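You operate a simulated robot arm through the tools that you are given. There is no shell and no other tool. Be economical: measure what you need, move in short steps, check, and stop when the job is done.

You run a simulated robot arm. Do the job below in one go: nothing can be reset, and whatever is moved stays where it is left.

Task
Fit the spring named on the lever stand into the clamp base and tighten the clamp lever.
Fine: cover off on to the rubber mat and pressed back on before the lever; the orange pin must come out.

It is judged by the outcome, as a careful person would: the job done as asked, and still so three seconds after it is handed in. It fails if anything else is knocked over, pushed out of place, dropped, spilled or broken. A push-on lid holds only when it is set on centred and level and pressed home; a screw cap is set on level and turned clockwise until tight.

Robot
A 5-joint arm with a two-finger parallel gripper, fixed in place. Base frame: the origin is at the foot of the arm, x ahead of it, y to its left, z up; the work surface is at about z = 0. Lengths are in m, angles in degrees, forces in N, time in s.
With the tool pointing down near the work surface it reaches from about 0.26 to 0.6 m from the base axis. Its first joint turns from -66.0 to 66.0 degrees. The tool tilts only in the upright plane through the base axis and itself; it spins freely about its own axis. Payload 1.57 kg.
The tool frame sits at the grasp point between the pads (the TCP): z along the fingers, y along the line on which they close. The tips reach 0.03 m beyond it. Largest opening 0.08 m; finger width 0.017, thickness 0.012; the body of the gripper, 0.04 by 0.082 m, starts 0.08 m behind the TCP.
Orientation is that of the tool frame in the base frame, as a unit quaternion [w, x, y, z]. With the fingers straight down and closing along the base's y, the tool's x points along the base's -x, its y along +y and its z along -z.

Tools
- The arm moves only by the tool send_rows. Its argument "increments" is a list of rows, each a list of 3 entries, a list of its own where there are three numbers: the shift along the tool's x, y, z in units of 300 mm (1.0 is 300 mm), then the turn, a rotation vector about the tool's x, y, z in units of 180 degrees (1.0 is 180 degrees), then the gripper command, from -1 (shut) to 1 (fully open), values between in proportion. In form: [[[x, y, z], [wx, wy, wz], jaw], ...]. A call has 1 to 10 rows; each row is the pose to reach, as a shift and turn from the pose commanded when the call began, along the tool's axes at that moment. A call with a number of a shift or a turn outside -1 to 1 is refused whole. Rows are played at 5 a second. More than 0.05 m and 8.6 degrees between two rows, or a gripper value outside its range, and nothing of the call is played. A pose out of reach is approached as far as the arm can. The call stops where the force on the tool passes 60 N (or 10 N more than at its start, if that is more) or the arm is blocked; 0.2 s more then pass. Each finger travels about 0.153 m/s and halts on what it meets, pressing with about 35 N; the grip force reading is that of the motor and also rises with nothing between the fingers. The clock runs only during rows and for 0.2 s after the last one: add rows that repeat a pose to give the fingers time. It gives the time, the measured TCP pose, the force on the tool (base axes), the opening and the grip force at its end, in the units of the frame above (readings bear some noise), with the torque about the TCP (base axes, N m) and any sound that the robot's microphone picked up.
- Cameras (640 x 400 px; columns grow to the right, rows downward): "scene" is fixed at [0.0505, 0.3971, 0.5371]; the picture's right is [-0.56, -0.83, 0.00], its down [-0.49, 0.33, -0.81] and it looks along [0.67, -0.45, -0.59] (base axes); focal length 316 px, centre (320, 200). "wrist" rides on the gripper at [0.072, -0.007, -0.122] in the tool frame; the picture's right is [0.09, 1.00, 0.00], its down [-0.84, 0.08, -0.54] and it looks along [-0.54, 0.05, 0.84] (tool axes); focal length 238 px, centre (320, 200). There is no depth. A picture from a camera that has moved, and an enlarged one, comes with that camera's place and axes in the base frame and with its lens. The place of the scene camera against the robot may be out by one fixed shift of up to 0.025 m in any direction.
- snapshot(camera): a new picture of that camera. It takes no simulated time.
- enlarge(camera, box): a new picture of the part [left, top, right, bottom] of that camera's present view, enlarged. It takes no simulated time.
- close_job(): hands the job in; it is judged then, once.

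Work in short steps. Places have to be worked out from the pictures, the camera data and where the tool is seen: move nearer, look again, correct. Check each grasp and each placing, and mend what went wrong. You have 120 turns and 76 pictures in all, those below and enlarged ones among them. Open the gripper and draw the arm clear of the work before you hand the job in, unless the task says otherwise; then end with one line.

The tools are called as name(argument=value, ...) on one line, values as JSON. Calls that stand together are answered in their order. send_rows: Moves the arm, as the interface text tells. Its arguments: {"type":"object","properties":{"increments":{"type":"array","items":{"type":"array"}}},"required":["increments"]} The other tools are called the same way: snapshot (camera) takes a picture; enlarge (camera, box) takes an enlarged picture of a part of a camera's view; close_job () hands the job in.

At the start:

```text
clock: 0.0
tool_pos: [0.2299, 0.237, 0.3277]
tcp_rot: [0.001, 0.0, 1.0, 0.0]
wrist_force: [-0.3, 0.0, -0.4]
torque: [-0.03, 0.0, -0.02]
grip_width: 0.0798
grasp_force: 0.1
```

scene: 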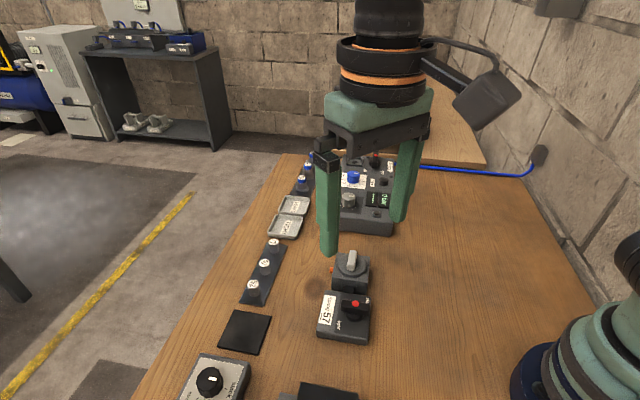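
wrist: 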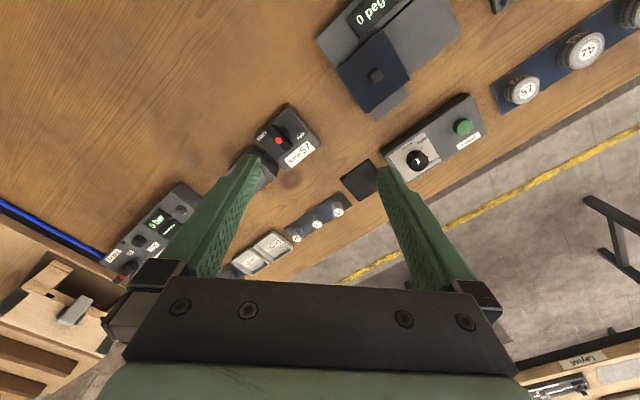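

I start by looking closer at the work area in both views.

enlarge(camera="scene", box=[220, 230, 400, 400])

enlarge(camera="scene", box=[240, 140, 420, 260])

enlarge(camera="wrist", box=[200, 80, 420, 290])

enlarge(camera="wrist", box=[300, 0, 640, 200])

```text
2.35 times, centred on (310, 315) of scene
camera zoom: at [0.0505, 0.3971, 0.5371], right [-0.56, -0.83, 0.0], down [-0.49, 0.33, -0.81], along [0.67, -0.45, -0.59], focal length 745 px, centre (344, -71)
```

zoom: 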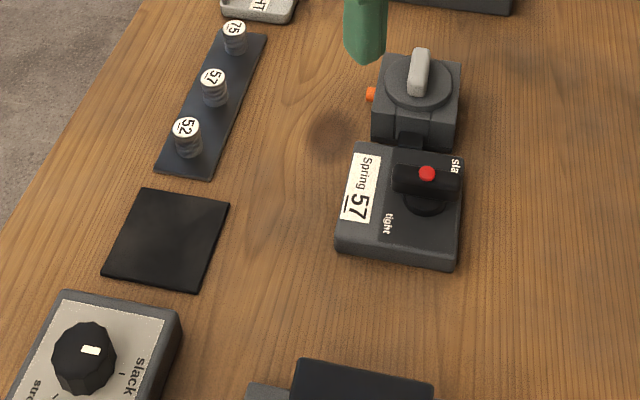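

```text
3.33 times, centred on (330, 200) of scene
camera zoom: at [0.0505, 0.3971, 0.5371], right [-0.56, -0.83, 0.0], down [-0.49, 0.33, -0.81], along [0.67, -0.45, -0.59], focal length 1055 px, centre (287, 200)
```

zoom: 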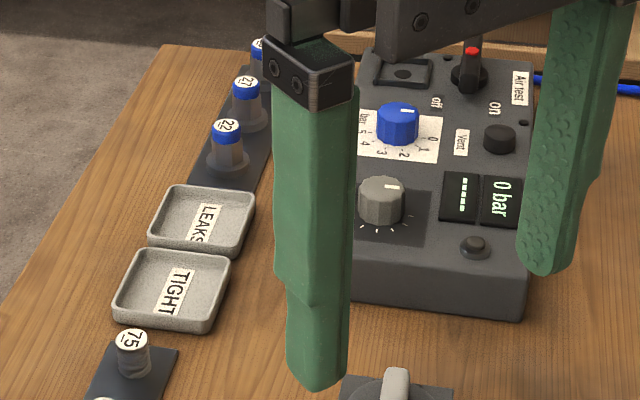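

```text
1.90 times, centred on (310, 185) of wrist
camera zoom: at [0.1575, 0.2291, 0.4489], right [-0.09, 1.0, 0.0], down [0.84, 0.08, 0.54], along [0.54, 0.05, -0.84], focal length 454 px, centre (339, 229)
```

zoom: 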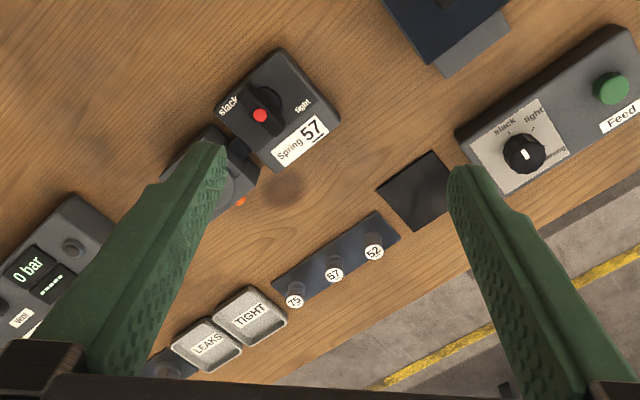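

```text
1.88 times, centred on (470, 100) of wrist
camera zoom: at [0.1575, 0.2291, 0.4489], right [-0.09, 1.0, 0.0], down [0.84, 0.08, 0.54], along [0.54, 0.05, -0.84], focal length 449 px, centre (38, 388)
```

zoom: 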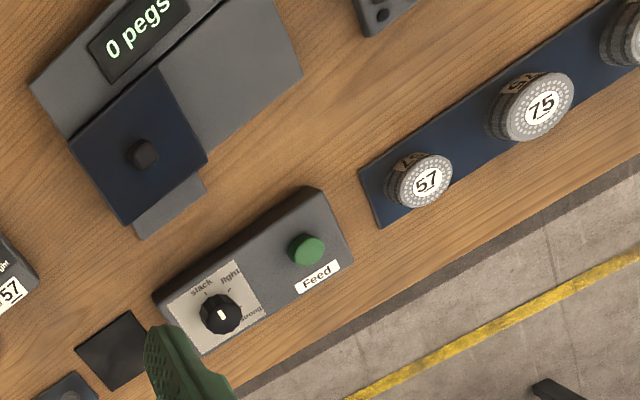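

The small spring 57 sits mid-rack near (0.48, 0.25), the clamp near (0.37, 0.13), the lever near (0.30, 0.18) and the mat near (0.39, 0.335). I move above the clamp for a closer look.

send_rows(increments=[[[-0.08, -0.06, 0.05], [0, 0, 0], 1], [[-0.16, -0.12, 0.1], [0, 0, 0], 1], [[-0.24, -0.18, 0.15], [0, 0, 0], 1], [[-0.32, -0.24, 0.2], [0, 0, 0], 1], [[-0.4, -0.3, 0.27], [0, 0, 0], 1]])

snapshot(camera="wrist")

snapshot(camera="scene")

```text
clock: 1.2
tool_pos: [0.3509, 0.146, 0.2459]
tcp_rot: [0.001, 0.001, 1.0, 0.0]
wrist_force: [0.2, 1.0, 0.0]
torque: [-0.02, -0.01, 0.01]
grip_width: 0.0801
grasp_force: 0.1
```

```text
69 pictures are left
camera wrist: at [0.278, 0.1394, 0.3671], right [-0.09, 1.0, 0.0], down [0.84, 0.08, 0.54], along [0.54, 0.05, -0.84], focal length 238 px, centre (320, 200)
```

wrist: 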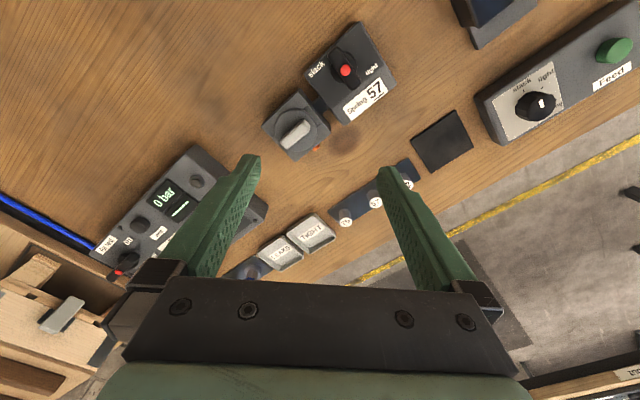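

```text
68 pictures are left
```

scene: 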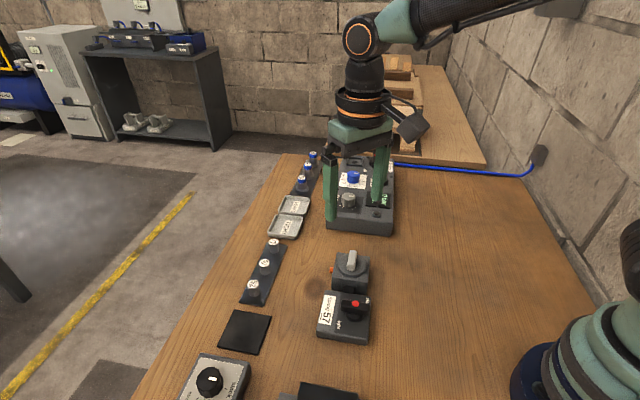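

enlarge(camera="wrist", box=[250, 10, 410, 170])

enlarge(camera="scene", box=[300, 235, 390, 350])

enlarge(camera="wrist", box=[310, 120, 450, 240])

```text
2.50 times, centred on (330, 90) of wrist
camera zoom: at [0.278, 0.1394, 0.3671], right [-0.09, 1.0, 0.0], down [0.84, 0.08, 0.54], along [0.54, 0.05, -0.84], focal length 596 px, centre (295, 475)
```

zoom: 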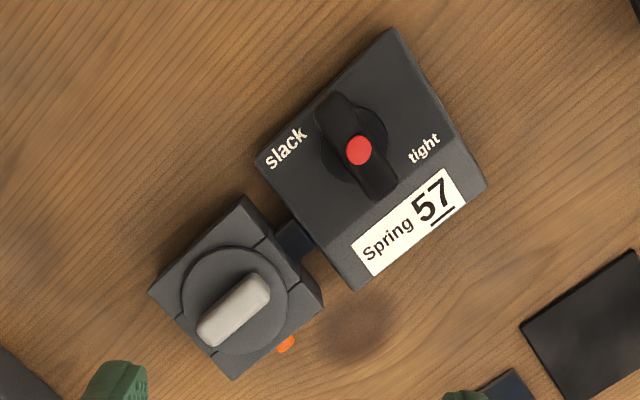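

```text
3.48 times, centred on (345, 292) of scene
camera zoom: at [0.0505, 0.3971, 0.5371], right [-0.56, -0.83, 0.0], down [-0.49, 0.33, -0.81], along [0.67, -0.45, -0.59], focal length 1101 px, centre (233, -122)
```

zoom: 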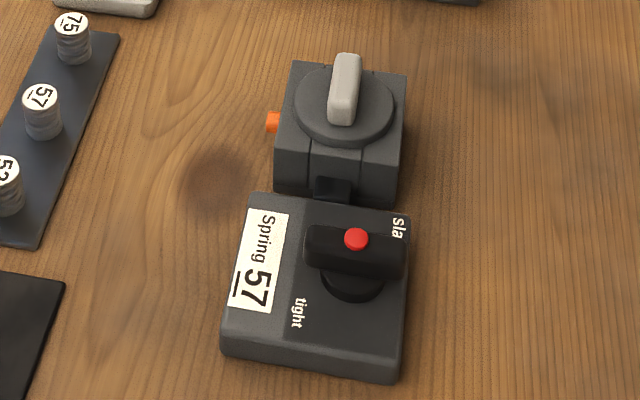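

```text
3.33 times, centred on (380, 180) of wrist
camera zoom: at [0.278, 0.1394, 0.3671], right [-0.09, 1.0, 0.0], down [0.84, 0.08, 0.54], along [0.54, 0.05, -0.84], focal length 794 px, centre (120, 267)
```

zoom: 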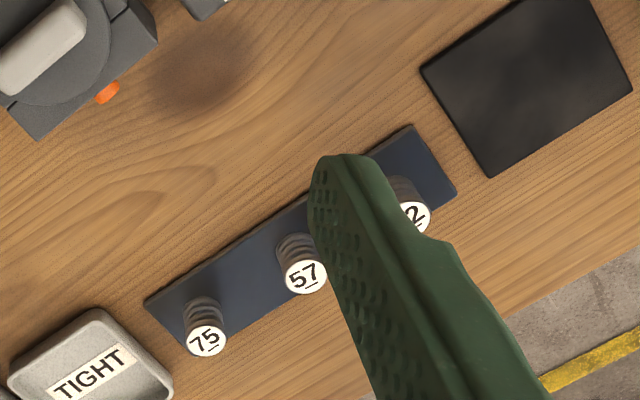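

The clamp frame is turned 45°: pin on its +e2=(0.7,0.7) face. I spin the tool 135° so the camera looks from the pin side.

send_rows(increments=[[[-0.012, -0.006, 0.01], [0, 0, 0.044], 1], [[-0.024, -0.012, 0.02], [0, 0, 0.088], 1], [[-0.036, -0.018, 0.03], [0, 0, 0.132], 1], [[-0.048, -0.024, 0.04], [0, 0, 0.176], 1], [[-0.06, -0.03, 0.05], [0, 0, 0.22], 1], [[-0.072, -0.036, 0.06], [0, 0, 0.264], 1], [[-0.084, -0.042, 0.07], [0, 0, 0.308], 1], [[-0.096, -0.048, 0.08], [0, 0, 0.352], 1], [[-0.108, -0.054, 0.09], [0, 0, 0.396], 1], [[-0.117, -0.057, 0.1], [0, 0, 0.44], 1]])

send_rows(increments=[[[0, 0, 0.02], [0, 0, 0.044], 1], [[0, 0, 0.04], [0, 0, 0.088], 1], [[0, 0, 0.06], [0, 0, 0.132], 1], [[0, 0, 0.08], [0, 0, 0.176], 1], [[0, 0, 0.1], [0, 0, 0.22], 1], [[0, 0, 0.12], [0, 0, 0.264], 1], [[0, 0, 0.13], [0, 0, 0.31], 1]])

snapshot(camera="wrist")

```text
clock: 3.4
tool_pos: [0.385, 0.1298, 0.216]
tcp_rot: [0.0, 0.638, 0.77, 0.0]
wrist_force: [-0.7, -0.6, -0.3]
torque: [0.01, -0.03, 0.01]
grip_width: 0.0801
grasp_force: 0.1
```

```text
clock: 5.0
tool_pos: [0.385, 0.1294, 0.1794]
tcp_rot: [-0.001, 0.925, 0.381, 0.0]
wrist_force: [-0.4, -0.4, 0.0]
torque: [-0.03, 0.04, 0.0]
grip_width: 0.0799
grasp_force: 0.0
```

```text
64 pictures are left
camera wrist: at [0.4307, 0.1842, 0.2993], right [0.77, -0.64, 0.0], down [-0.54, -0.65, 0.54], along [-0.35, -0.42, -0.84], focal length 238 px, centre (320, 200)
```

wrist: 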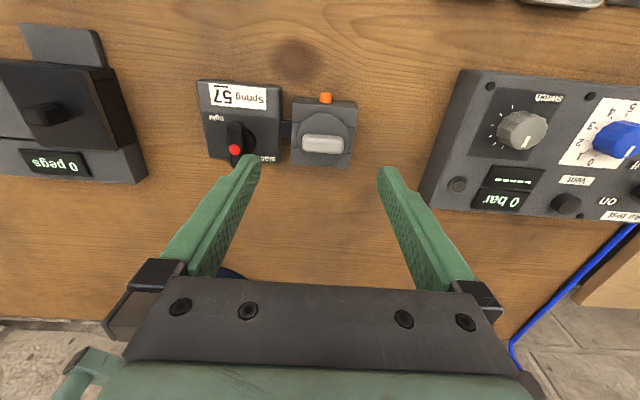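

enlarge(camera="wrist", box=[190, 70, 370, 180])

```text
3.56 times, centred on (280, 125) of wrist
camera zoom: at [0.4307, 0.1842, 0.2993], right [0.77, -0.64, 0.0], down [-0.54, -0.65, 0.54], along [-0.35, -0.42, -0.84], focal length 848 px, centre (462, 467)
```

zoom: 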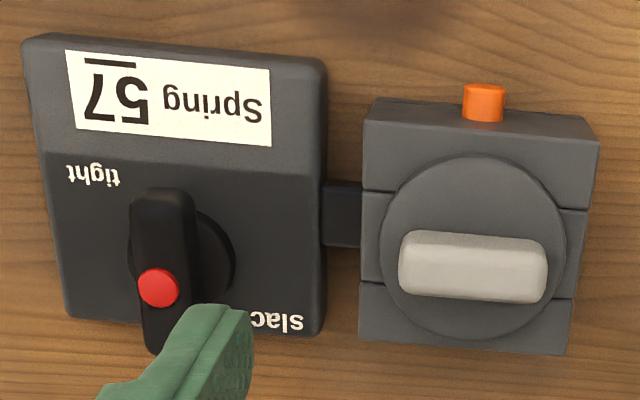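

Triangulating: clamp centre ≈ (0.377, 0.115), body top ≈ 0.036, handle top ≈ 0.055, pin ≈ (0.405, 0.144, 0.026) pulling along +e2. I move to above the pin, gripper partly closed, and look.

send_rows(increments=[[[0.03, 0.005, 0.07], [0, 0, 0], 0.2], [[0.06, 0.01, 0.14], [0, 0, 0], -0.1], [[0.095, 0.016, 0.22], [0, 0, 0], -0.1], [[0.095, 0.016, 0.22], [0, 0, 0], -0.1]])

snapshot(camera="wrist")

```text
clock: 6.0
tool_pos: [0.4081, 0.1482, 0.1104]
tcp_rot: [0.0, 0.924, 0.382, 0.0]
wrist_force: [0.0, 0.2, -0.6]
torque: [-0.03, 0.01, -0.03]
grip_width: 0.0359
grasp_force: 0.2
```

```text
62 pictures are left
camera wrist: at [0.4534, 0.202, 0.2319], right [0.77, -0.64, 0.0], down [-0.54, -0.65, 0.54], along [-0.35, -0.42, -0.84], focal length 238 px, centre (320, 200)
```

wrist: 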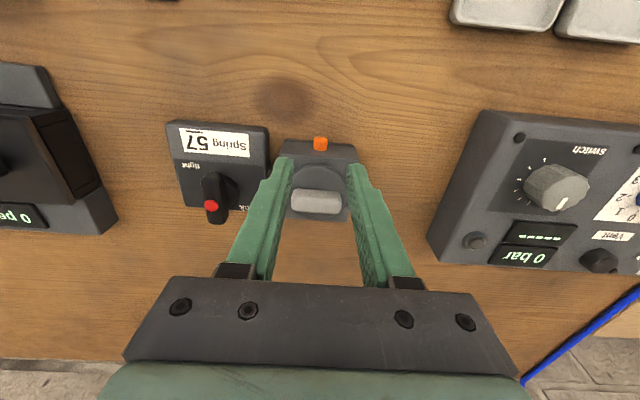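

The pin lies under the tool within about 1 mm. I descend to TCP z ≈ 0.048 so only the tips straddle the pin.

send_rows(increments=[[[0, 0, 0.06], [0, 0, 0], -0.1], [[0, 0, 0.12], [0, 0, 0], -0.1], [[0, 0, 0.17], [0, 0, 0], -0.1], [[0, 0, 0.207], [0, 0, 0], -0.1], [[0, 0, 0.207], [0, 0, 0], -0.1]])

enlarge(camera="wrist", box=[240, 80, 400, 260])

enlarge(camera="scene", box=[280, 220, 400, 330])

```text
clock: 6.8
tool_pos: [0.409, 0.1463, 0.0687]
tcp_rot: [-0.001, 0.924, 0.382, -0.001]
wrist_force: [-4.0, -0.3, 9.0]
torque: [-0.16, 0.13, 0.01]
grip_width: 0.0359
grasp_force: 0.1
stopped in row 3: the force on the tool passed its limit at 97 N (the readings are from after the stop); the commanded pose is now the measured one
```

```text
2.22 times, centred on (320, 170) of wrist
camera zoom: at [0.4544, 0.2016, 0.191], right [0.77, -0.64, 0.0], down [-0.54, -0.65, 0.54], along [-0.35, -0.42, -0.84], focal length 530 px, centre (320, 267)
```

zoom: 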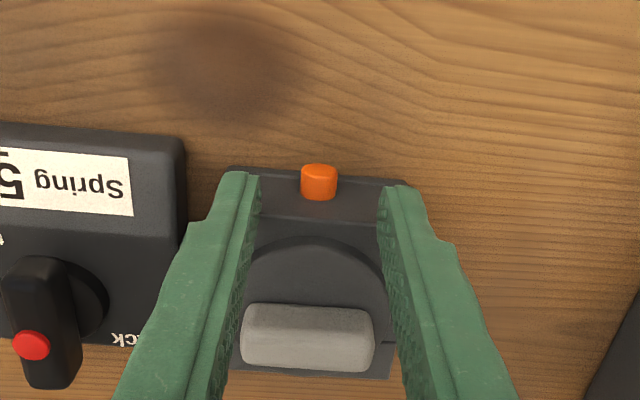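

```text
3.64 times, centred on (340, 275) of scene
camera zoom: at [0.0505, 0.3971, 0.5372], right [-0.56, -0.83, 0.0], down [-0.49, 0.33, -0.81], along [0.67, -0.45, -0.59], focal length 1151 px, centre (247, -73)
```

zoom: 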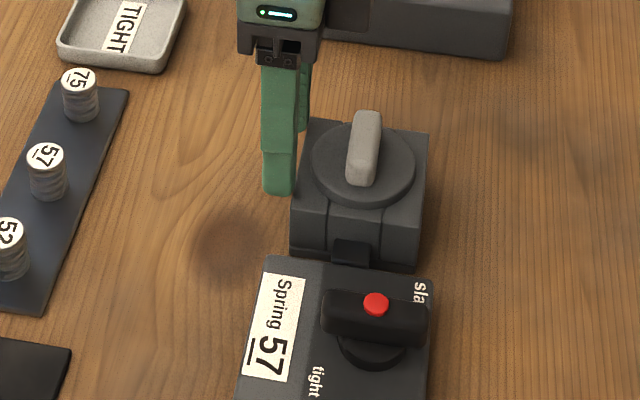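

The fingertips touched the top edge of the clamp's face (face at s≈0.385 along e2, finger to 0.384); the clamp hasn't shifted. I rise, shift 3.5 mm outward and descend again.

send_rows(increments=[[[0, 0, -0.02], [0, 0, 0], -0.1], [[0.0117, 0, -0.02], [0, 0, 0], -0.1], [[0.0117, 0, 0.01], [0, 0, 0], -0.1], [[0.0117, 0, 0.04], [0, 0, 0], -0.1], [[0.0117, 0, 0.068], [0, 0, 0], -0.1], [[0.0117, 0, 0.068], [0, 0, 0], -0.1]])

enlarge(camera="wrist", box=[240, 80, 400, 260])

```text
clock: 8.2
tool_pos: [0.4137, 0.1481, 0.0484]
tcp_rot: [0.0, 0.924, 0.383, 0.0]
wrist_force: [-0.2, 0.1, 0.3]
torque: [0.01, 0.02, -0.02]
grip_width: 0.0357
grasp_force: 0.2
```

```text
2.22 times, centred on (320, 170) of wrist
camera zoom: at [0.4575, 0.2041, 0.1696], right [0.77, -0.64, 0.0], down [-0.54, -0.65, 0.54], along [-0.35, -0.42, -0.84], focal length 530 px, centre (320, 267)
```

zoom: 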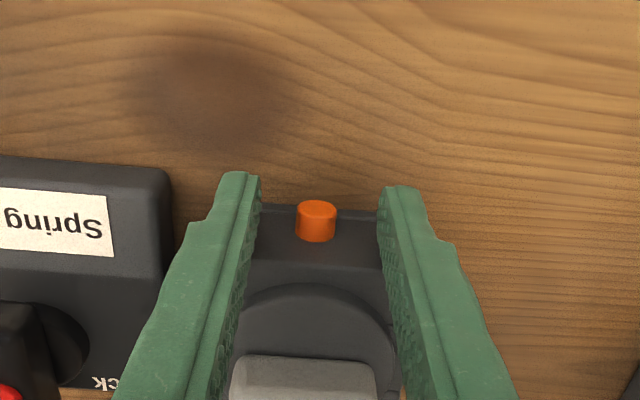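

Tips straddle the pin with clearance. I close on it.

send_rows(increments=[[[0, 0, 0], [0, 0, 0], -1], [[0, 0, 0], [0, 0, 0], -1], [[0, 0, 0], [0, 0, 0], -1]])

enlarge(camera="wrist", box=[240, 80, 400, 260])

```text
clock: 9.0
tool_pos: [0.4108, 0.1498, 0.048]
tcp_rot: [0.0, 0.924, 0.383, -0.001]
wrist_force: [-5.3, 7.2, 1.9]
torque: [0.22, 0.12, -0.04]
grip_width: 0.0112
grasp_force: 28.4
```

```text
2.22 times, centred on (320, 170) of wrist
camera zoom: at [0.4571, 0.2045, 0.1695], right [0.77, -0.64, 0.0], down [-0.54, -0.65, 0.54], along [-0.35, -0.42, -0.84], focal length 530 px, centre (320, 267)
```

zoom: 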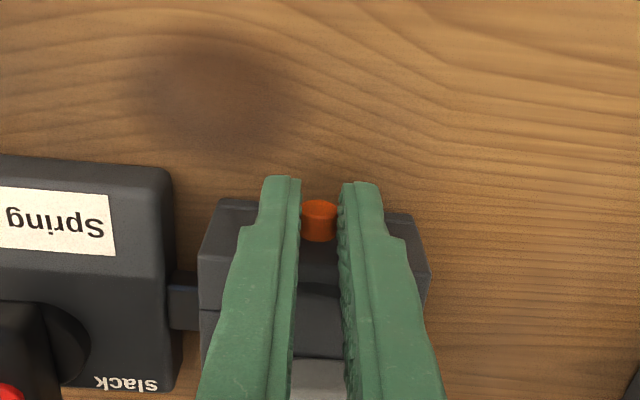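

Pin gripped (11 mm). I relieve the sideways force, then pull straight out along +e2.

send_rows(increments=[[[0, -0.007, 0], [0, 0, 0], -1], [[0.02, -0.008, 0], [0, 0, 0], -1], [[0.05, -0.008, 0], [0, 0, 0], -1], [[0.08, -0.008, 0], [0, 0, 0], -1], [[0.11, -0.008, 0], [0, 0, 0], -1], [[0.14, -0.008, 0], [0, 0, 0], -1]])

snapshot(camera="wrist")

enlarge(camera="scene", box=[220, 220, 400, 350])

```text
clock: 10.4
tool_pos: [0.439, 0.1818, 0.0495]
tcp_rot: [0.0, 0.923, 0.384, 0.0]
wrist_force: [0.2, -0.4, 0.3]
torque: [-0.02, -0.02, -0.02]
grip_width: 0.0
grasp_force: 21.4
```

```text
57 pictures are left
camera wrist: at [0.4849, 0.2366, 0.1703], right [0.77, -0.64, 0.0], down [-0.54, -0.65, 0.54], along [-0.35, -0.42, -0.84], focal length 238 px, centre (320, 200)
```

wrist: 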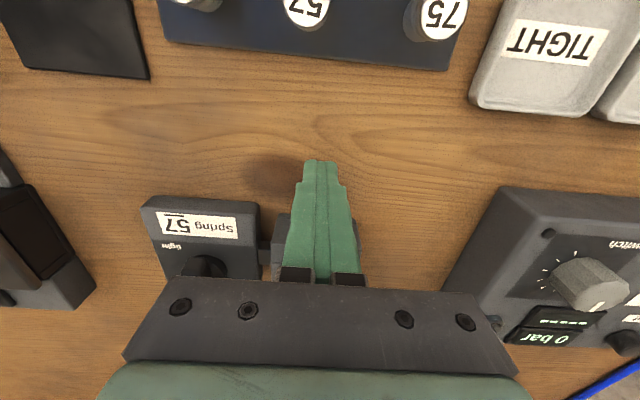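

```text
3.08 times, centred on (310, 285) of scene
camera zoom: at [0.0505, 0.3971, 0.5371], right [-0.56, -0.83, 0.0], down [-0.49, 0.33, -0.81], along [0.67, -0.45, -0.59], focal length 974 px, centre (351, -62)
```

zoom: 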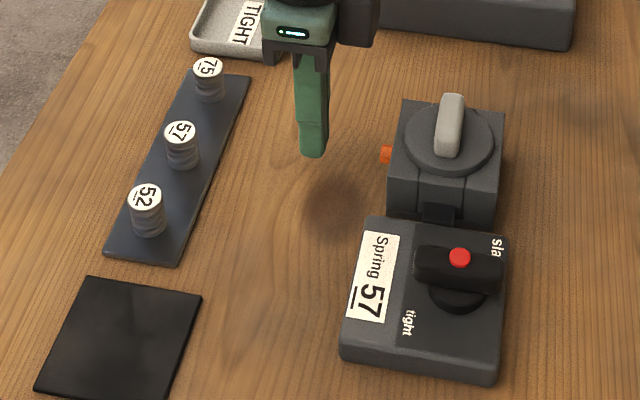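

The fingers slipped off; the pin is still in. I go back with a deeper grip (lower, closer to the face) and will pull slowly while reading the force.

send_rows(increments=[[[0, 0, 0], [0, 0, 0], -0.2], [[0, 0, 0], [0, 0, 0], -0.2], [[-0.05, 0, 0.02], [0, 0, 0], -0.2], [[-0.1, 0, 0.04], [0, 0, 0], -0.2], [[-0.13, 0, 0.043], [0, 0, 0], -0.2], [[-0.145, 0, 0.043], [0, 0, 0], -0.2], [[-0.145, 0, 0.043], [0, 0, 0], -0.2]])

enlarge(camera="wrist", box=[240, 80, 400, 260])

```text
clock: 12.0
tool_pos: [0.4074, 0.1495, 0.0371]
tcp_rot: [0.001, 0.924, 0.382, -0.001]
wrist_force: [1.1, 0.1, 0.5]
torque: [0.01, 0.01, 0.01]
grip_width: 0.0321
grasp_force: 0.0
```

```text
2.22 times, centred on (320, 170) of wrist
camera zoom: at [0.4539, 0.2045, 0.1573], right [0.77, -0.64, 0.0], down [-0.54, -0.65, 0.54], along [-0.35, -0.42, -0.84], focal length 530 px, centre (320, 267)
```

zoom: 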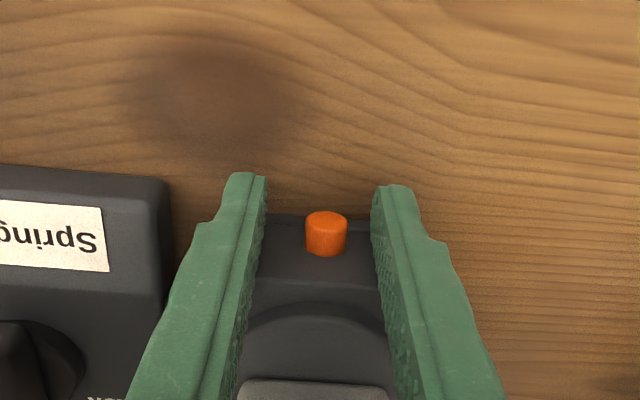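

send_rows(increments=[[[0, 0.006, 0], [0, 0, 0], -0.2], [[0, 0.006, 0], [0, 0, 0], -1], [[0, 0.006, 0], [0, 0, 0], -1], [[0, 0.006, 0], [0, 0, 0], -1]])

send_rows(increments=[[[0.006, 0, 0], [0, 0, 0], -1], [[0.012, 0, 0], [0, 0, 0], -1]])

send_rows(increments=[[[0.006, 0, 0], [0, 0, 0], -1], [[0.012, 0, 0], [0, 0, 0], -1]])

```text
clock: 13.0
tool_pos: [0.4103, 0.1472, 0.0364]
tcp_rot: [0.0, 0.924, 0.383, 0.001]
wrist_force: [5.7, -6.9, -1.5]
torque: [-0.15, -0.05, 0.02]
grip_width: 0.0108
grasp_force: 28.1
```

```text
clock: 13.6
tool_pos: [0.412, 0.1513, 0.0365]
tcp_rot: [0.0, 0.924, 0.383, 0.0]
wrist_force: [5.5, -7.2, 2.8]
torque: [-0.33, 0.14, 0.06]
grip_width: 0.0112
grasp_force: 28.6
```

```text
clock: 14.2
tool_pos: [0.4148, 0.1534, 0.0372]
tcp_rot: [0.0, 0.924, 0.383, 0.0]
wrist_force: [5.7, -7.0, 0.3]
torque: [0.25, -0.47, 0.07]
grip_width: 0.0108
grasp_force: 28.9
```

enlarge(camera="wrist", box=[240, 80, 400, 260])

enlarge(camera="scene", box=[280, 220, 400, 330])

```text
2.22 times, centred on (320, 170) of wrist
camera zoom: at [0.4606, 0.2082, 0.1577], right [0.77, -0.64, 0.0], down [-0.54, -0.65, 0.54], along [-0.35, -0.42, -0.84], focal length 530 px, centre (320, 267)
```

zoom: 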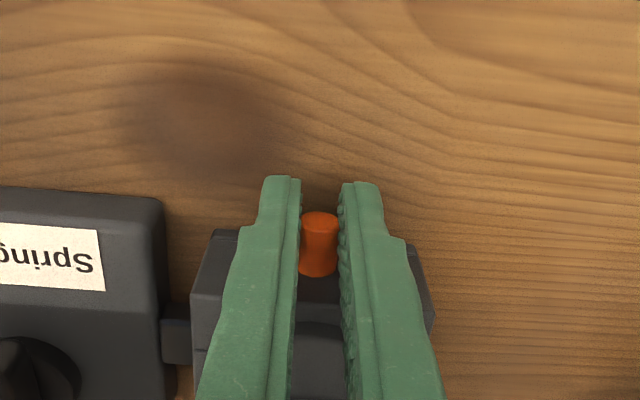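

```text
3.64 times, centred on (340, 275) of scene
camera zoom: at [0.0505, 0.3971, 0.5371], right [-0.56, -0.83, 0.0], down [-0.49, 0.33, -0.81], along [0.67, -0.45, -0.59], focal length 1151 px, centre (247, -73)
```

zoom: 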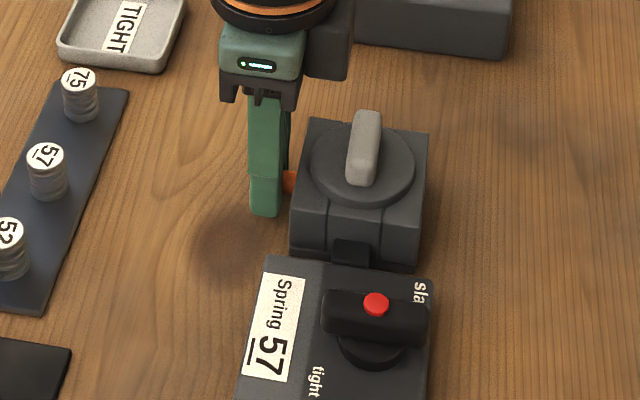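

The pin is now sliding out with the deeper grip. I keep pulling slowly.

send_rows(increments=[[[0.006, 0.003, 0], [0, 0, 0], -1], [[0.012, 0.005, 0], [0, 0, 0], -1], [[0.018, 0.005, 0], [0, 0, 0], -1], [[0.024, 0.005, 0], [0, 0, 0], -1], [[0.03, 0.005, 0], [0, 0, 0], -1], [[0.036, 0.005, 0], [0, 0, 0], -1]])

enlarge(camera="scene", box=[280, 220, 400, 330])

```text
clock: 15.6
tool_pos: [0.4208, 0.1571, 0.0351]
tcp_rot: [0.0, 0.924, 0.382, -0.006]
wrist_force: [-17.1, -17.7, 6.7]
torque: [-0.31, 0.26, 0.0]
grip_width: 0.0109
grasp_force: 28.8
```

```text
3.64 times, centred on (340, 275) of scene
camera zoom: at [0.0505, 0.3971, 0.5371], right [-0.56, -0.83, 0.0], down [-0.49, 0.33, -0.81], along [0.67, -0.45, -0.59], focal length 1151 px, centre (247, -73)
```

zoom: 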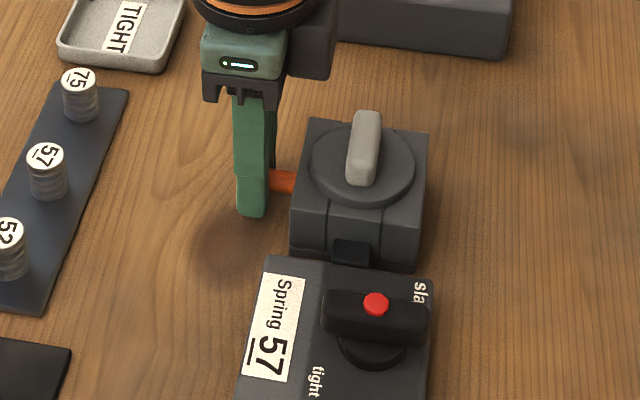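

Resistance of about 25 N now after ~15 mm. I pull a bit further and watch.

send_rows(increments=[[[0.005, 0, 0], [0, 0, 0], -1], [[0.01, 0, 0], [0, 0, 0], -1]])

enlarge(camera="wrist", box=[240, 80, 400, 260])

```text
clock: 16.2
tool_pos: [0.4207, 0.1605, 0.0347]
tcp_rot: [0.0, 0.924, 0.381, -0.006]
wrist_force: [-11.7, -23.9, -5.5]
torque: [-0.41, 0.19, 0.03]
grip_width: 0.011
grasp_force: 29.1
```

```text
2.22 times, centred on (320, 170) of wrist
camera zoom: at [0.4693, 0.2158, 0.1547], right [0.77, -0.64, -0.01], down [-0.53, -0.64, 0.55], along [-0.36, -0.42, -0.83], focal length 530 px, centre (320, 267)
```

zoom: 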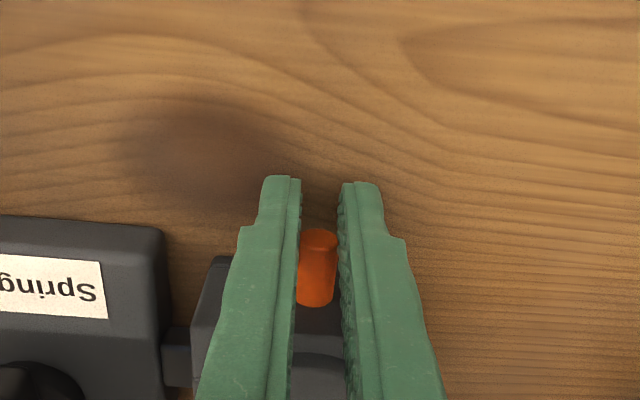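

The fingers seem to slip over the pin at ~25 N. I open to see whether the pin stays out or springs back.

send_rows(increments=[[[-0.01, 0, 0], [0, 0, 0], -1], [[-0.015, 0, 0], [0, 0, 0], -0.2], [[-0.015, 0, 0], [0, 0, 0], -0.2], [[-0.015, 0, 0], [0, 0, 0], -0.2]])

enlarge(camera="wrist", box=[240, 80, 400, 260])

```text
clock: 17.2
tool_pos: [0.4208, 0.1588, 0.036]
tcp_rot: [0.0, 0.924, 0.383, 0.0]
wrist_force: [-0.5, -0.3, 1.1]
torque: [0.02, -0.06, 0.01]
grip_width: 0.0322
grasp_force: 0.0
```

```text
2.22 times, centred on (320, 170) of wrist
camera zoom: at [0.468, 0.2143, 0.157], right [0.77, -0.64, 0.0], down [-0.54, -0.65, 0.54], along [-0.35, -0.42, -0.84], focal length 530 px, centre (320, 267)
```

zoom: 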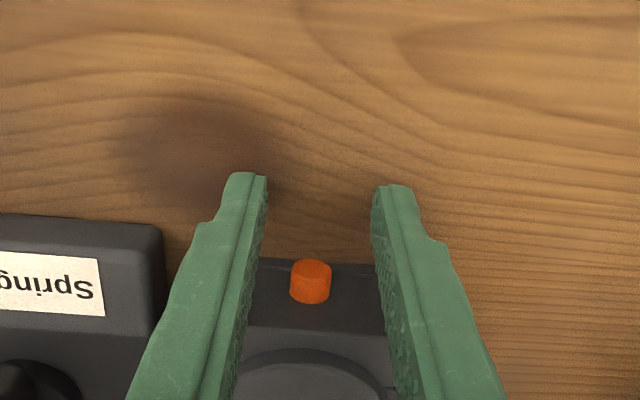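

The pin sprang back to the same protrusion: a light return spring, with a stop (or detent) at ~12 mm. I look closely at the pin and clamp details for how it releases.

enlarge(camera="wrist", box=[290, 180, 350, 230])

enlarge(camera="scene", box=[320, 240, 380, 290])

```text
8.00 times, centred on (320, 205) of wrist
camera zoom: at [0.468, 0.2143, 0.157], right [0.77, -0.64, 0.0], down [-0.54, -0.65, 0.54], along [-0.35, -0.42, -0.84], focal length 1907 px, centre (320, 160)
```

zoom: 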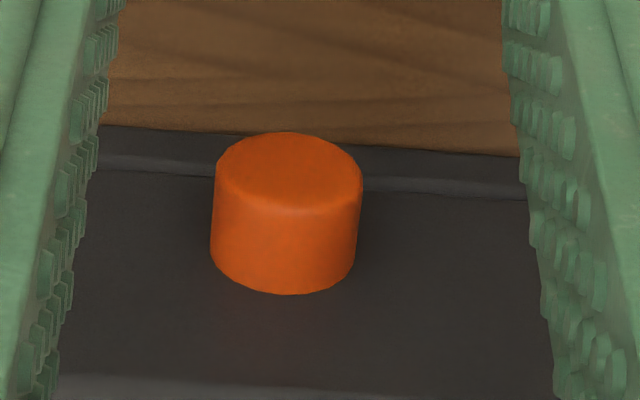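

```text
8.00 times, centred on (350, 265) of scene
camera zoom: at [0.0505, 0.3971, 0.5371], right [-0.56, -0.83, 0.0], down [-0.49, 0.33, -0.81], along [0.67, -0.45, -0.59], focal length 2532 px, centre (80, -320)
```

zoom: 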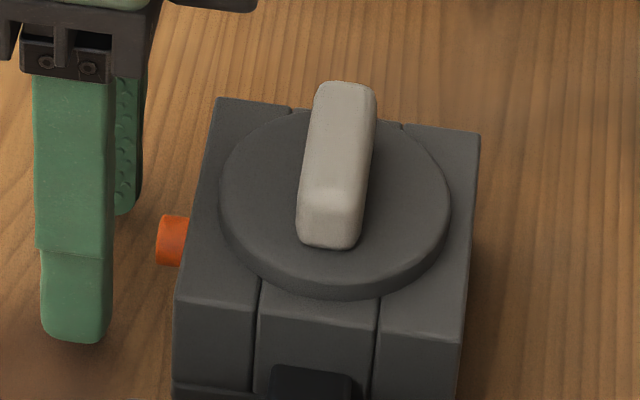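

The pin is a plain cylinder. I regrip it with maximum overlap and pull in 2 mm steps, reading the force at each one, to learn its profile.

send_rows(increments=[[[-0.02, -0.007, 0], [0, 0, 0], -0.2], [[-0.051, -0.007, 0], [0, 0, 0], -0.2], [[-0.051, -0.007, 0], [0, 0, 0], -1], [[-0.051, -0.007, 0], [0, 0, 0], -1], [[-0.051, -0.007, 0], [0, 0, 0], -1]])

send_rows(increments=[[[0.007, 0, 0], [0, 0, 0], -1], [[0.007, 0, 0], [0, 0, 0], -1]])

send_rows(increments=[[[0.007, 0, 0], [0, 0, 0], -1], [[0.007, 0, 0], [0, 0, 0], -1]])

send_rows(increments=[[[0.007, 0, 0], [0, 0, 0], -1], [[0.007, 0, 0], [0, 0, 0], -1]])

send_rows(increments=[[[0.007, 0, 0], [0, 0, 0], -1], [[0.007, 0, 0], [0, 0, 0], -1]])

send_rows(increments=[[[0.007, 0, 0], [0, 0, 0], -1], [[0.007, 0, 0], [0, 0, 0], -1]])

send_rows(increments=[[[0.007, 0, 0], [0, 0, 0], -1], [[0.007, 0, 0], [0, 0, 0], -1]])

enlarge(camera="wrist", box=[240, 80, 400, 260])

```text
clock: 18.4
tool_pos: [0.4111, 0.1492, 0.0357]
tcp_rot: [-0.001, 0.924, 0.382, 0.001]
wrist_force: [9.9, -10.8, -6.4]
torque: [-0.11, -0.2, 0.02]
grip_width: 0.0112
grasp_force: 28.5
```

```text
clock: 19.0
tool_pos: [0.4118, 0.1504, 0.036]
tcp_rot: [0.0, 0.924, 0.382, 0.0]
wrist_force: [17.7, -17.2, -10.5]
torque: [-0.26, -0.26, 0.13]
grip_width: 0.0109
grasp_force: 27.9
```

```text
clock: 19.6
tool_pos: [0.4127, 0.1525, 0.0368]
tcp_rot: [0.0, 0.925, 0.381, 0.001]
wrist_force: [17.9, -19.3, -4.0]
torque: [-0.37, -0.28, 0.14]
grip_width: 0.0114
grasp_force: 28.4
```

```text
clock: 20.2
tool_pos: [0.4157, 0.1542, 0.0367]
tcp_rot: [0.0, 0.924, 0.382, 0.001]
wrist_force: [19.6, -20.0, 1.7]
torque: [-0.38, -0.28, 0.13]
grip_width: 0.0109
grasp_force: 28.6
```

```text
clock: 20.8
tool_pos: [0.4185, 0.1558, 0.0367]
tcp_rot: [-0.001, 0.924, 0.382, 0.001]
wrist_force: [18.6, -19.2, 9.6]
torque: [-0.42, -0.22, 0.15]
grip_width: 0.0112
grasp_force: 28.5
```

```text
clock: 21.4
tool_pos: [0.4188, 0.1563, 0.0365]
tcp_rot: [0.001, 0.924, 0.382, -0.001]
wrist_force: [14.7, -21.3, 18.0]
torque: [-0.42, -0.23, 0.16]
grip_width: 0.0111
grasp_force: 28.8
```

```text
clock: 22.0
tool_pos: [0.4189, 0.1576, 0.0355]
tcp_rot: [0.0, 0.924, 0.382, -0.003]
wrist_force: [11.1, -31.3, 21.5]
torque: [-0.73, -0.05, 0.13]
grip_width: 0.011
grasp_force: 28.7
```

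```text
2.22 times, centred on (320, 170) of wrist
camera zoom: at [0.465, 0.2121, 0.1569], right [0.77, -0.64, 0.0], down [-0.54, -0.64, 0.54], along [-0.35, -0.42, -0.84], focal length 530 px, centre (320, 267)
```

zoom: 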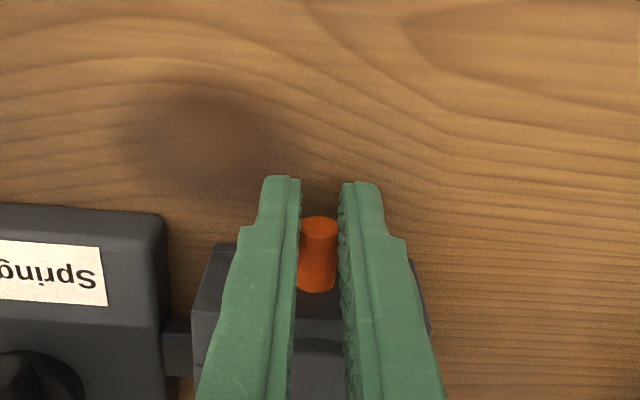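

Side and vertical loads had built up (≈27 N sideways from my y offset). I relieve both and continue pulling in small steps.

send_rows(increments=[[[0, 0.005, -0.003], [0, 0, 0], -1], [[0, 0.01, -0.007], [0, 0, 0], -1], [[0, 0.01, -0.007], [0, 0, 0], -1]])

send_rows(increments=[[[0.007, 0, 0], [0, 0, 0], -1], [[0.007, 0, 0], [0, 0, 0], -1]])

send_rows(increments=[[[0.007, 0, 0], [0, 0, 0], -1], [[0.007, 0, 0], [0, 0, 0], -1]])

enlarge(camera="wrist", box=[240, 80, 400, 260])

```text
clock: 22.8
tool_pos: [0.4189, 0.1568, 0.0349]
tcp_rot: [0.0, 0.923, 0.384, -0.004]
wrist_force: [-2.2, -9.6, -9.5]
torque: [-0.25, -0.18, -0.08]
grip_width: 0.0107
grasp_force: 28.8
```

```text
clock: 23.4
tool_pos: [0.42, 0.1581, 0.0366]
tcp_rot: [0.0, 0.923, 0.384, -0.006]
wrist_force: [-13.3, -6.6, -18.2]
torque: [-0.28, 0.35, -0.03]
grip_width: 0.0111
grasp_force: 28.3
```

```text
clock: 24.0
tool_pos: [0.42, 0.1589, 0.037]
tcp_rot: [0.001, 0.924, 0.383, -0.007]
wrist_force: [-16.7, -11.9, -14.7]
torque: [-0.16, 0.15, -0.01]
grip_width: 0.0109
grasp_force: 29.0
```

```text
2.22 times, centred on (320, 170) of wrist
camera zoom: at [0.4673, 0.2136, 0.1568], right [0.77, -0.64, -0.01], down [-0.53, -0.64, 0.55], along [-0.36, -0.42, -0.83], focal length 530 px, centre (320, 267)
```

zoom: 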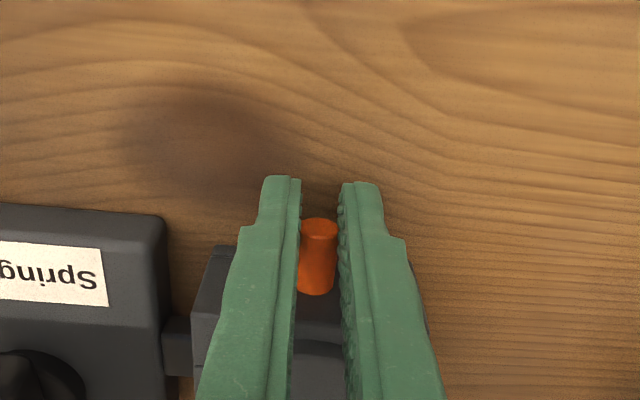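

The pin consistently stops at ~12 mm and slips at ~25 N: it behaves as a captive spring plunger. I release it gently here and look at what happened to it and to the cover.

send_rows(increments=[[[-0.005, 0, 0], [0, 0, 0], -0.2], [[-0.005, 0, 0], [0, 0, 0], -0.2], [[-0.005, 0, -0.003], [0, 0, 0], -0.2]])

snapshot(camera="wrist")

```text
clock: 24.8
tool_pos: [0.4229, 0.1587, 0.0378]
tcp_rot: [0.0, 0.924, 0.383, 0.0]
wrist_force: [0.6, -0.3, 0.5]
torque: [-0.02, 0.02, 0.03]
grip_width: 0.032
grasp_force: 0.1
```

```text
45 pictures are left
camera wrist: at [0.4687, 0.2133, 0.1604], right [0.77, -0.64, 0.0], down [-0.54, -0.65, 0.54], along [-0.35, -0.42, -0.84], focal length 238 px, centre (320, 200)
```

wrist: 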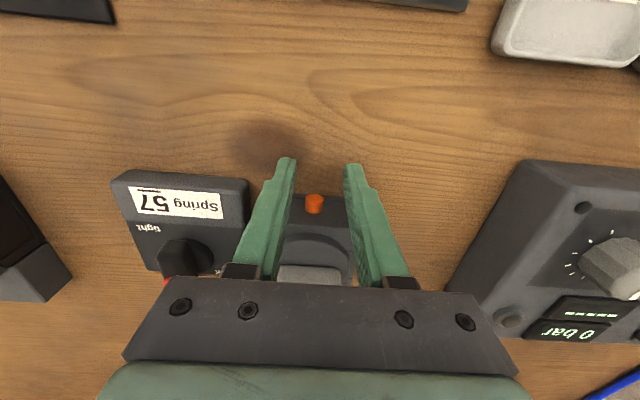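

The pin returned again, so it is a captive spring-loaded plunger which I have pulled fully to its stop. I now go above the cover handle, gripping along its length, to see gently whether the cover is free.

send_rows(increments=[[[0, 0, -0.13], [0, 0, 0], -0.2], [[0, 0, -0.24], [0, 0, 0], 0.2], [[-0.1, -0.002, -0.24], [0, 0, 0], 0.5], [[-0.212, -0.005, -0.24], [0, 0, 0], 0.5], [[-0.212, -0.005, -0.24], [0, 0, 0], 0.5]])

enlarge(camera="wrist", box=[200, 80, 440, 260])

```text
clock: 26.0
tool_pos: [0.3761, 0.1129, 0.1102]
tcp_rot: [0.0, 0.924, 0.383, 0.0]
wrist_force: [-0.1, 0.1, 0.3]
torque: [0.0, 0.03, 0.01]
grip_width: 0.0599
grasp_force: 0.1
```

```text
2.22 times, centred on (320, 170) of wrist
camera zoom: at [0.4219, 0.1683, 0.2315], right [0.77, -0.64, 0.0], down [-0.54, -0.65, 0.54], along [-0.35, -0.42, -0.84], focal length 530 px, centre (320, 267)
```

zoom: 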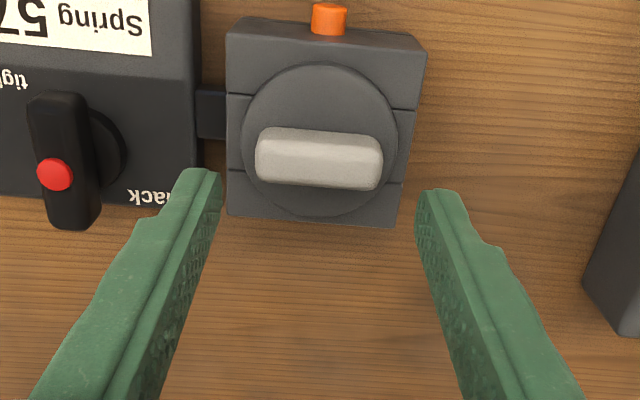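

Handle centre is at about (0.379, 0.117), 5 mm further along e2. I correct, descend and grip.

send_rows(increments=[[[0.015, -0.003, 0.0], [0, 0, 0], 0.5], [[0.015, -0.003, 0.06], [0, 0, 0], 0.5], [[0.015, -0.003, 0.12], [0, 0, 0], 0.5], [[0.015, -0.003, 0.128], [0, 0, 0], 0.5], [[0.015, -0.003, 0.128], [0, 0, 0], 0]])

enlarge(camera="wrist", box=[200, 80, 440, 260])

enlarge(camera="scene", box=[280, 220, 400, 330])

```text
clock: 27.2
tool_pos: [0.3797, 0.1196, 0.0724]
tcp_rot: [0.0, 0.924, 0.383, 0.0]
wrist_force: [1.3, -1.0, 4.0]
torque: [-0.15, -0.11, 0.03]
grip_width: 0.0565
grasp_force: 34.8
heard: snap
```

```text
2.22 times, centred on (320, 170) of wrist
camera zoom: at [0.425, 0.1735, 0.1937], right [0.77, -0.64, 0.0], down [-0.54, -0.65, 0.54], along [-0.35, -0.42, -0.84], focal length 530 px, centre (320, 267)
```

zoom: 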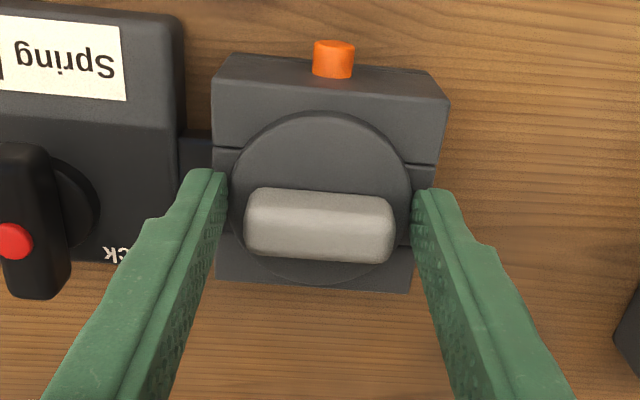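

```text
3.64 times, centred on (340, 275) of scene
camera zoom: at [0.0505, 0.3971, 0.5371], right [-0.56, -0.83, 0.0], down [-0.49, 0.33, -0.81], along [0.67, -0.45, -0.59], focal length 1151 px, centre (247, -73)
```

zoom: 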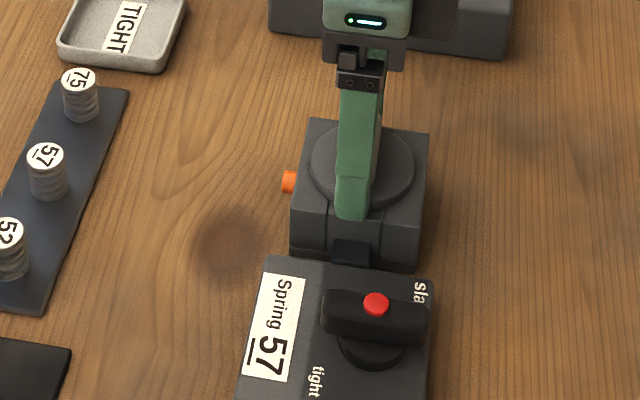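

A snap was heard and the fingers are on the cover's disc rim (56 mm), so the disc is taller than I thought. I open, rise 7 mm and grip the handle itself instead.

send_rows(increments=[[[0, 0, 0], [0, 0, 0], 0.6], [[0, 0, -0.012], [0, 0, 0], 0.6], [[0, 0, -0.023], [0, 0, 0], 0.6], [[0, 0, -0.023], [0, 0, 0], -0.3], [[0, 0, -0.023], [0, 0, 0], -1], [[0, 0, -0.023], [0, 0, 0], -1]])

enlarge(camera="wrist", box=[200, 80, 440, 260])

```text
clock: 28.6
tool_pos: [0.3798, 0.1169, 0.0791]
tcp_rot: [0.001, 0.924, 0.383, -0.001]
wrist_force: [0.1, 0.0, 0.6]
torque: [-0.03, 0.01, 0.02]
grip_width: 0.0425
grasp_force: 34.8
```

```text
2.22 times, centred on (320, 170) of wrist
camera zoom: at [0.425, 0.173, 0.1998], right [0.77, -0.64, 0.0], down [-0.54, -0.65, 0.54], along [-0.35, -0.42, -0.84], focal length 530 px, centre (320, 267)
```

zoom: 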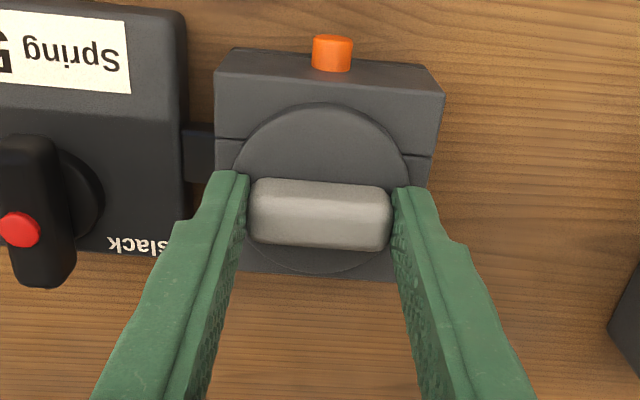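

Handle gripped (42.5 mm) with no side load. I lift in 1 mm steps, watching the force.

send_rows(increments=[[[0, 0, -0.003], [0, 0, 0], -1], [[0, 0, -0.003], [0, 0, 0], -1]])

send_rows(increments=[[[0, 0, -0.003], [0, 0, 0], -1], [[0, 0, -0.003], [0, 0, 0], -1]])

```text
clock: 29.2
tool_pos: [0.3798, 0.1189, 0.0806]
tcp_rot: [0.001, 0.924, 0.382, 0.0]
wrist_force: [-0.1, 0.7, 0.8]
torque: [0.02, 0.01, 0.0]
grip_width: 0.0425
grasp_force: 35.1
```

```text
clock: 29.8
tool_pos: [0.38, 0.1184, 0.0808]
tcp_rot: [0.001, 0.924, 0.383, 0.0]
wrist_force: [0.9, 0.3, -0.7]
torque: [0.04, 0.01, -0.01]
grip_width: 0.0423
grasp_force: 34.8
```

No resistance: the cover seems free. I lift on slowly.

send_rows(increments=[[[0, 0, -0.01], [0, 0, 0], -1], [[0, 0, -0.02], [0, 0, 0], -1], [[0, 0, -0.03], [0, 0, 0], -1]])

enlarge(camera="scene", box=[280, 220, 400, 330])

```text
clock: 30.6
tool_pos: [0.3801, 0.1187, 0.0913]
tcp_rot: [-0.001, 0.924, 0.383, -0.001]
wrist_force: [-0.1, 0.1, -0.3]
torque: [-0.02, -0.01, 0.01]
grip_width: 0.0425
grasp_force: 34.2
```

```text
3.64 times, centred on (340, 275) of scene
camera zoom: at [0.0505, 0.3971, 0.5371], right [-0.56, -0.83, 0.0], down [-0.49, 0.33, -0.81], along [0.67, -0.45, -0.59], focal length 1151 px, centre (247, -73)
```

zoom: 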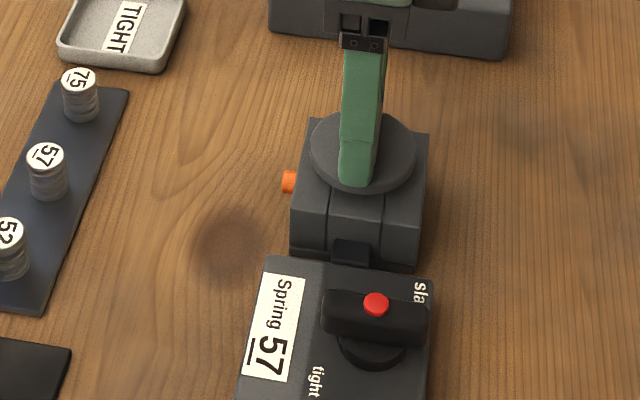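

The cover is coming away cleanly and the clamp stays put. I raise it and carry it over to the rubber mat.

send_rows(increments=[[[0, 0, -0.12], [0, 0, 0], -1], [[0, 0, -0.23], [0, 0, 0], -1], [[0.09, -0.085, -0.23], [0, 0, 0], -1], [[0.18, -0.17, -0.23], [0, 0, 0], -1], [[0.27, -0.255, -0.23], [0, 0, 0], -1], [[0.36, -0.34, -0.23], [0, 0, 0], -1], [[0.45, -0.425, -0.23], [0, 0, 0], -1], [[0.533, -0.509, -0.23], [0, 0, 0], -1]])

snapshot(camera="scene")

snapshot(camera="wrist")

```text
clock: 32.4
tool_pos: [0.4015, 0.3182, 0.1577]
tcp_rot: [0.0, 0.921, 0.39, 0.0]
wrist_force: [0.5, -0.9, -0.5]
torque: [-0.01, 0.02, 0.03]
grip_width: 0.0423
grasp_force: 35.5
out of reach, approached as far as the arm can: row 7, 8
```

```text
39 pictures are left
```

scene: 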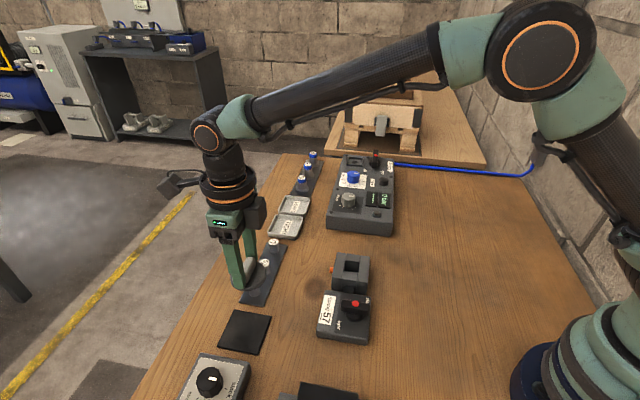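

```text
38 pictures are left
camera wrist: at [0.4463, 0.3741, 0.2786], right [0.78, -0.63, 0.0], down [-0.53, -0.65, 0.54], along [-0.34, -0.42, -0.84], focal length 238 px, centre (320, 200)
```

wrist: 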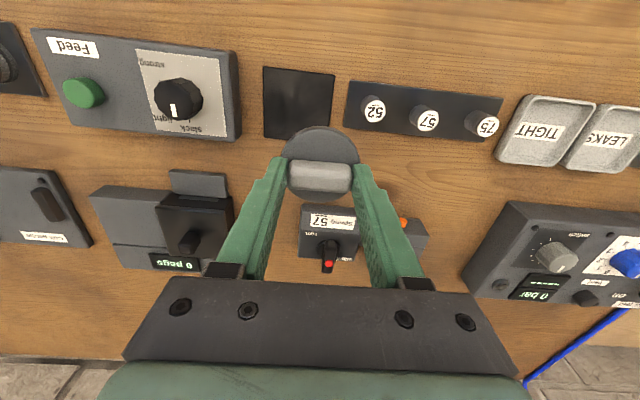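

The arm hit a reach limit at this height; the mat is seen near (0.393, 0.346). I go lower in place and see where I am.

send_rows(increments=[[[0, 0, 0.08], [0, 0, 0], -1], [[0, 0, 0.15], [0, 0, 0], -1], [[0, 0, 0.15], [0, 0, 0], -1]])

```text
clock: 33.2
tool_pos: [0.4044, 0.3145, 0.112]
tcp_rot: [0.001, 0.923, 0.386, -0.001]
wrist_force: [0.4, -0.6, -0.4]
torque: [-0.01, -0.02, -0.04]
grip_width: 0.0424
grasp_force: 35.1
out of reach, approached as far as the arm can: row 1, 2, 3
```

send_rows(increments=[[[0.02, -0.05, 0], [0, 0, 0], -1], [[0.042, -0.1, 0], [0, 0, 0], -1], [[0.042, -0.1, 0], [0, 0, 0], -1]])

```text
clock: 34.0
tool_pos: [0.4087, 0.3243, 0.1126]
tcp_rot: [0.0, 0.921, 0.39, -0.001]
wrist_force: [-0.7, 1.0, 0.2]
torque: [0.0, -0.03, 0.0]
grip_width: 0.0425
grasp_force: 35.1
out of reach, approached as far as the arm can: row 1, 2, 3
```

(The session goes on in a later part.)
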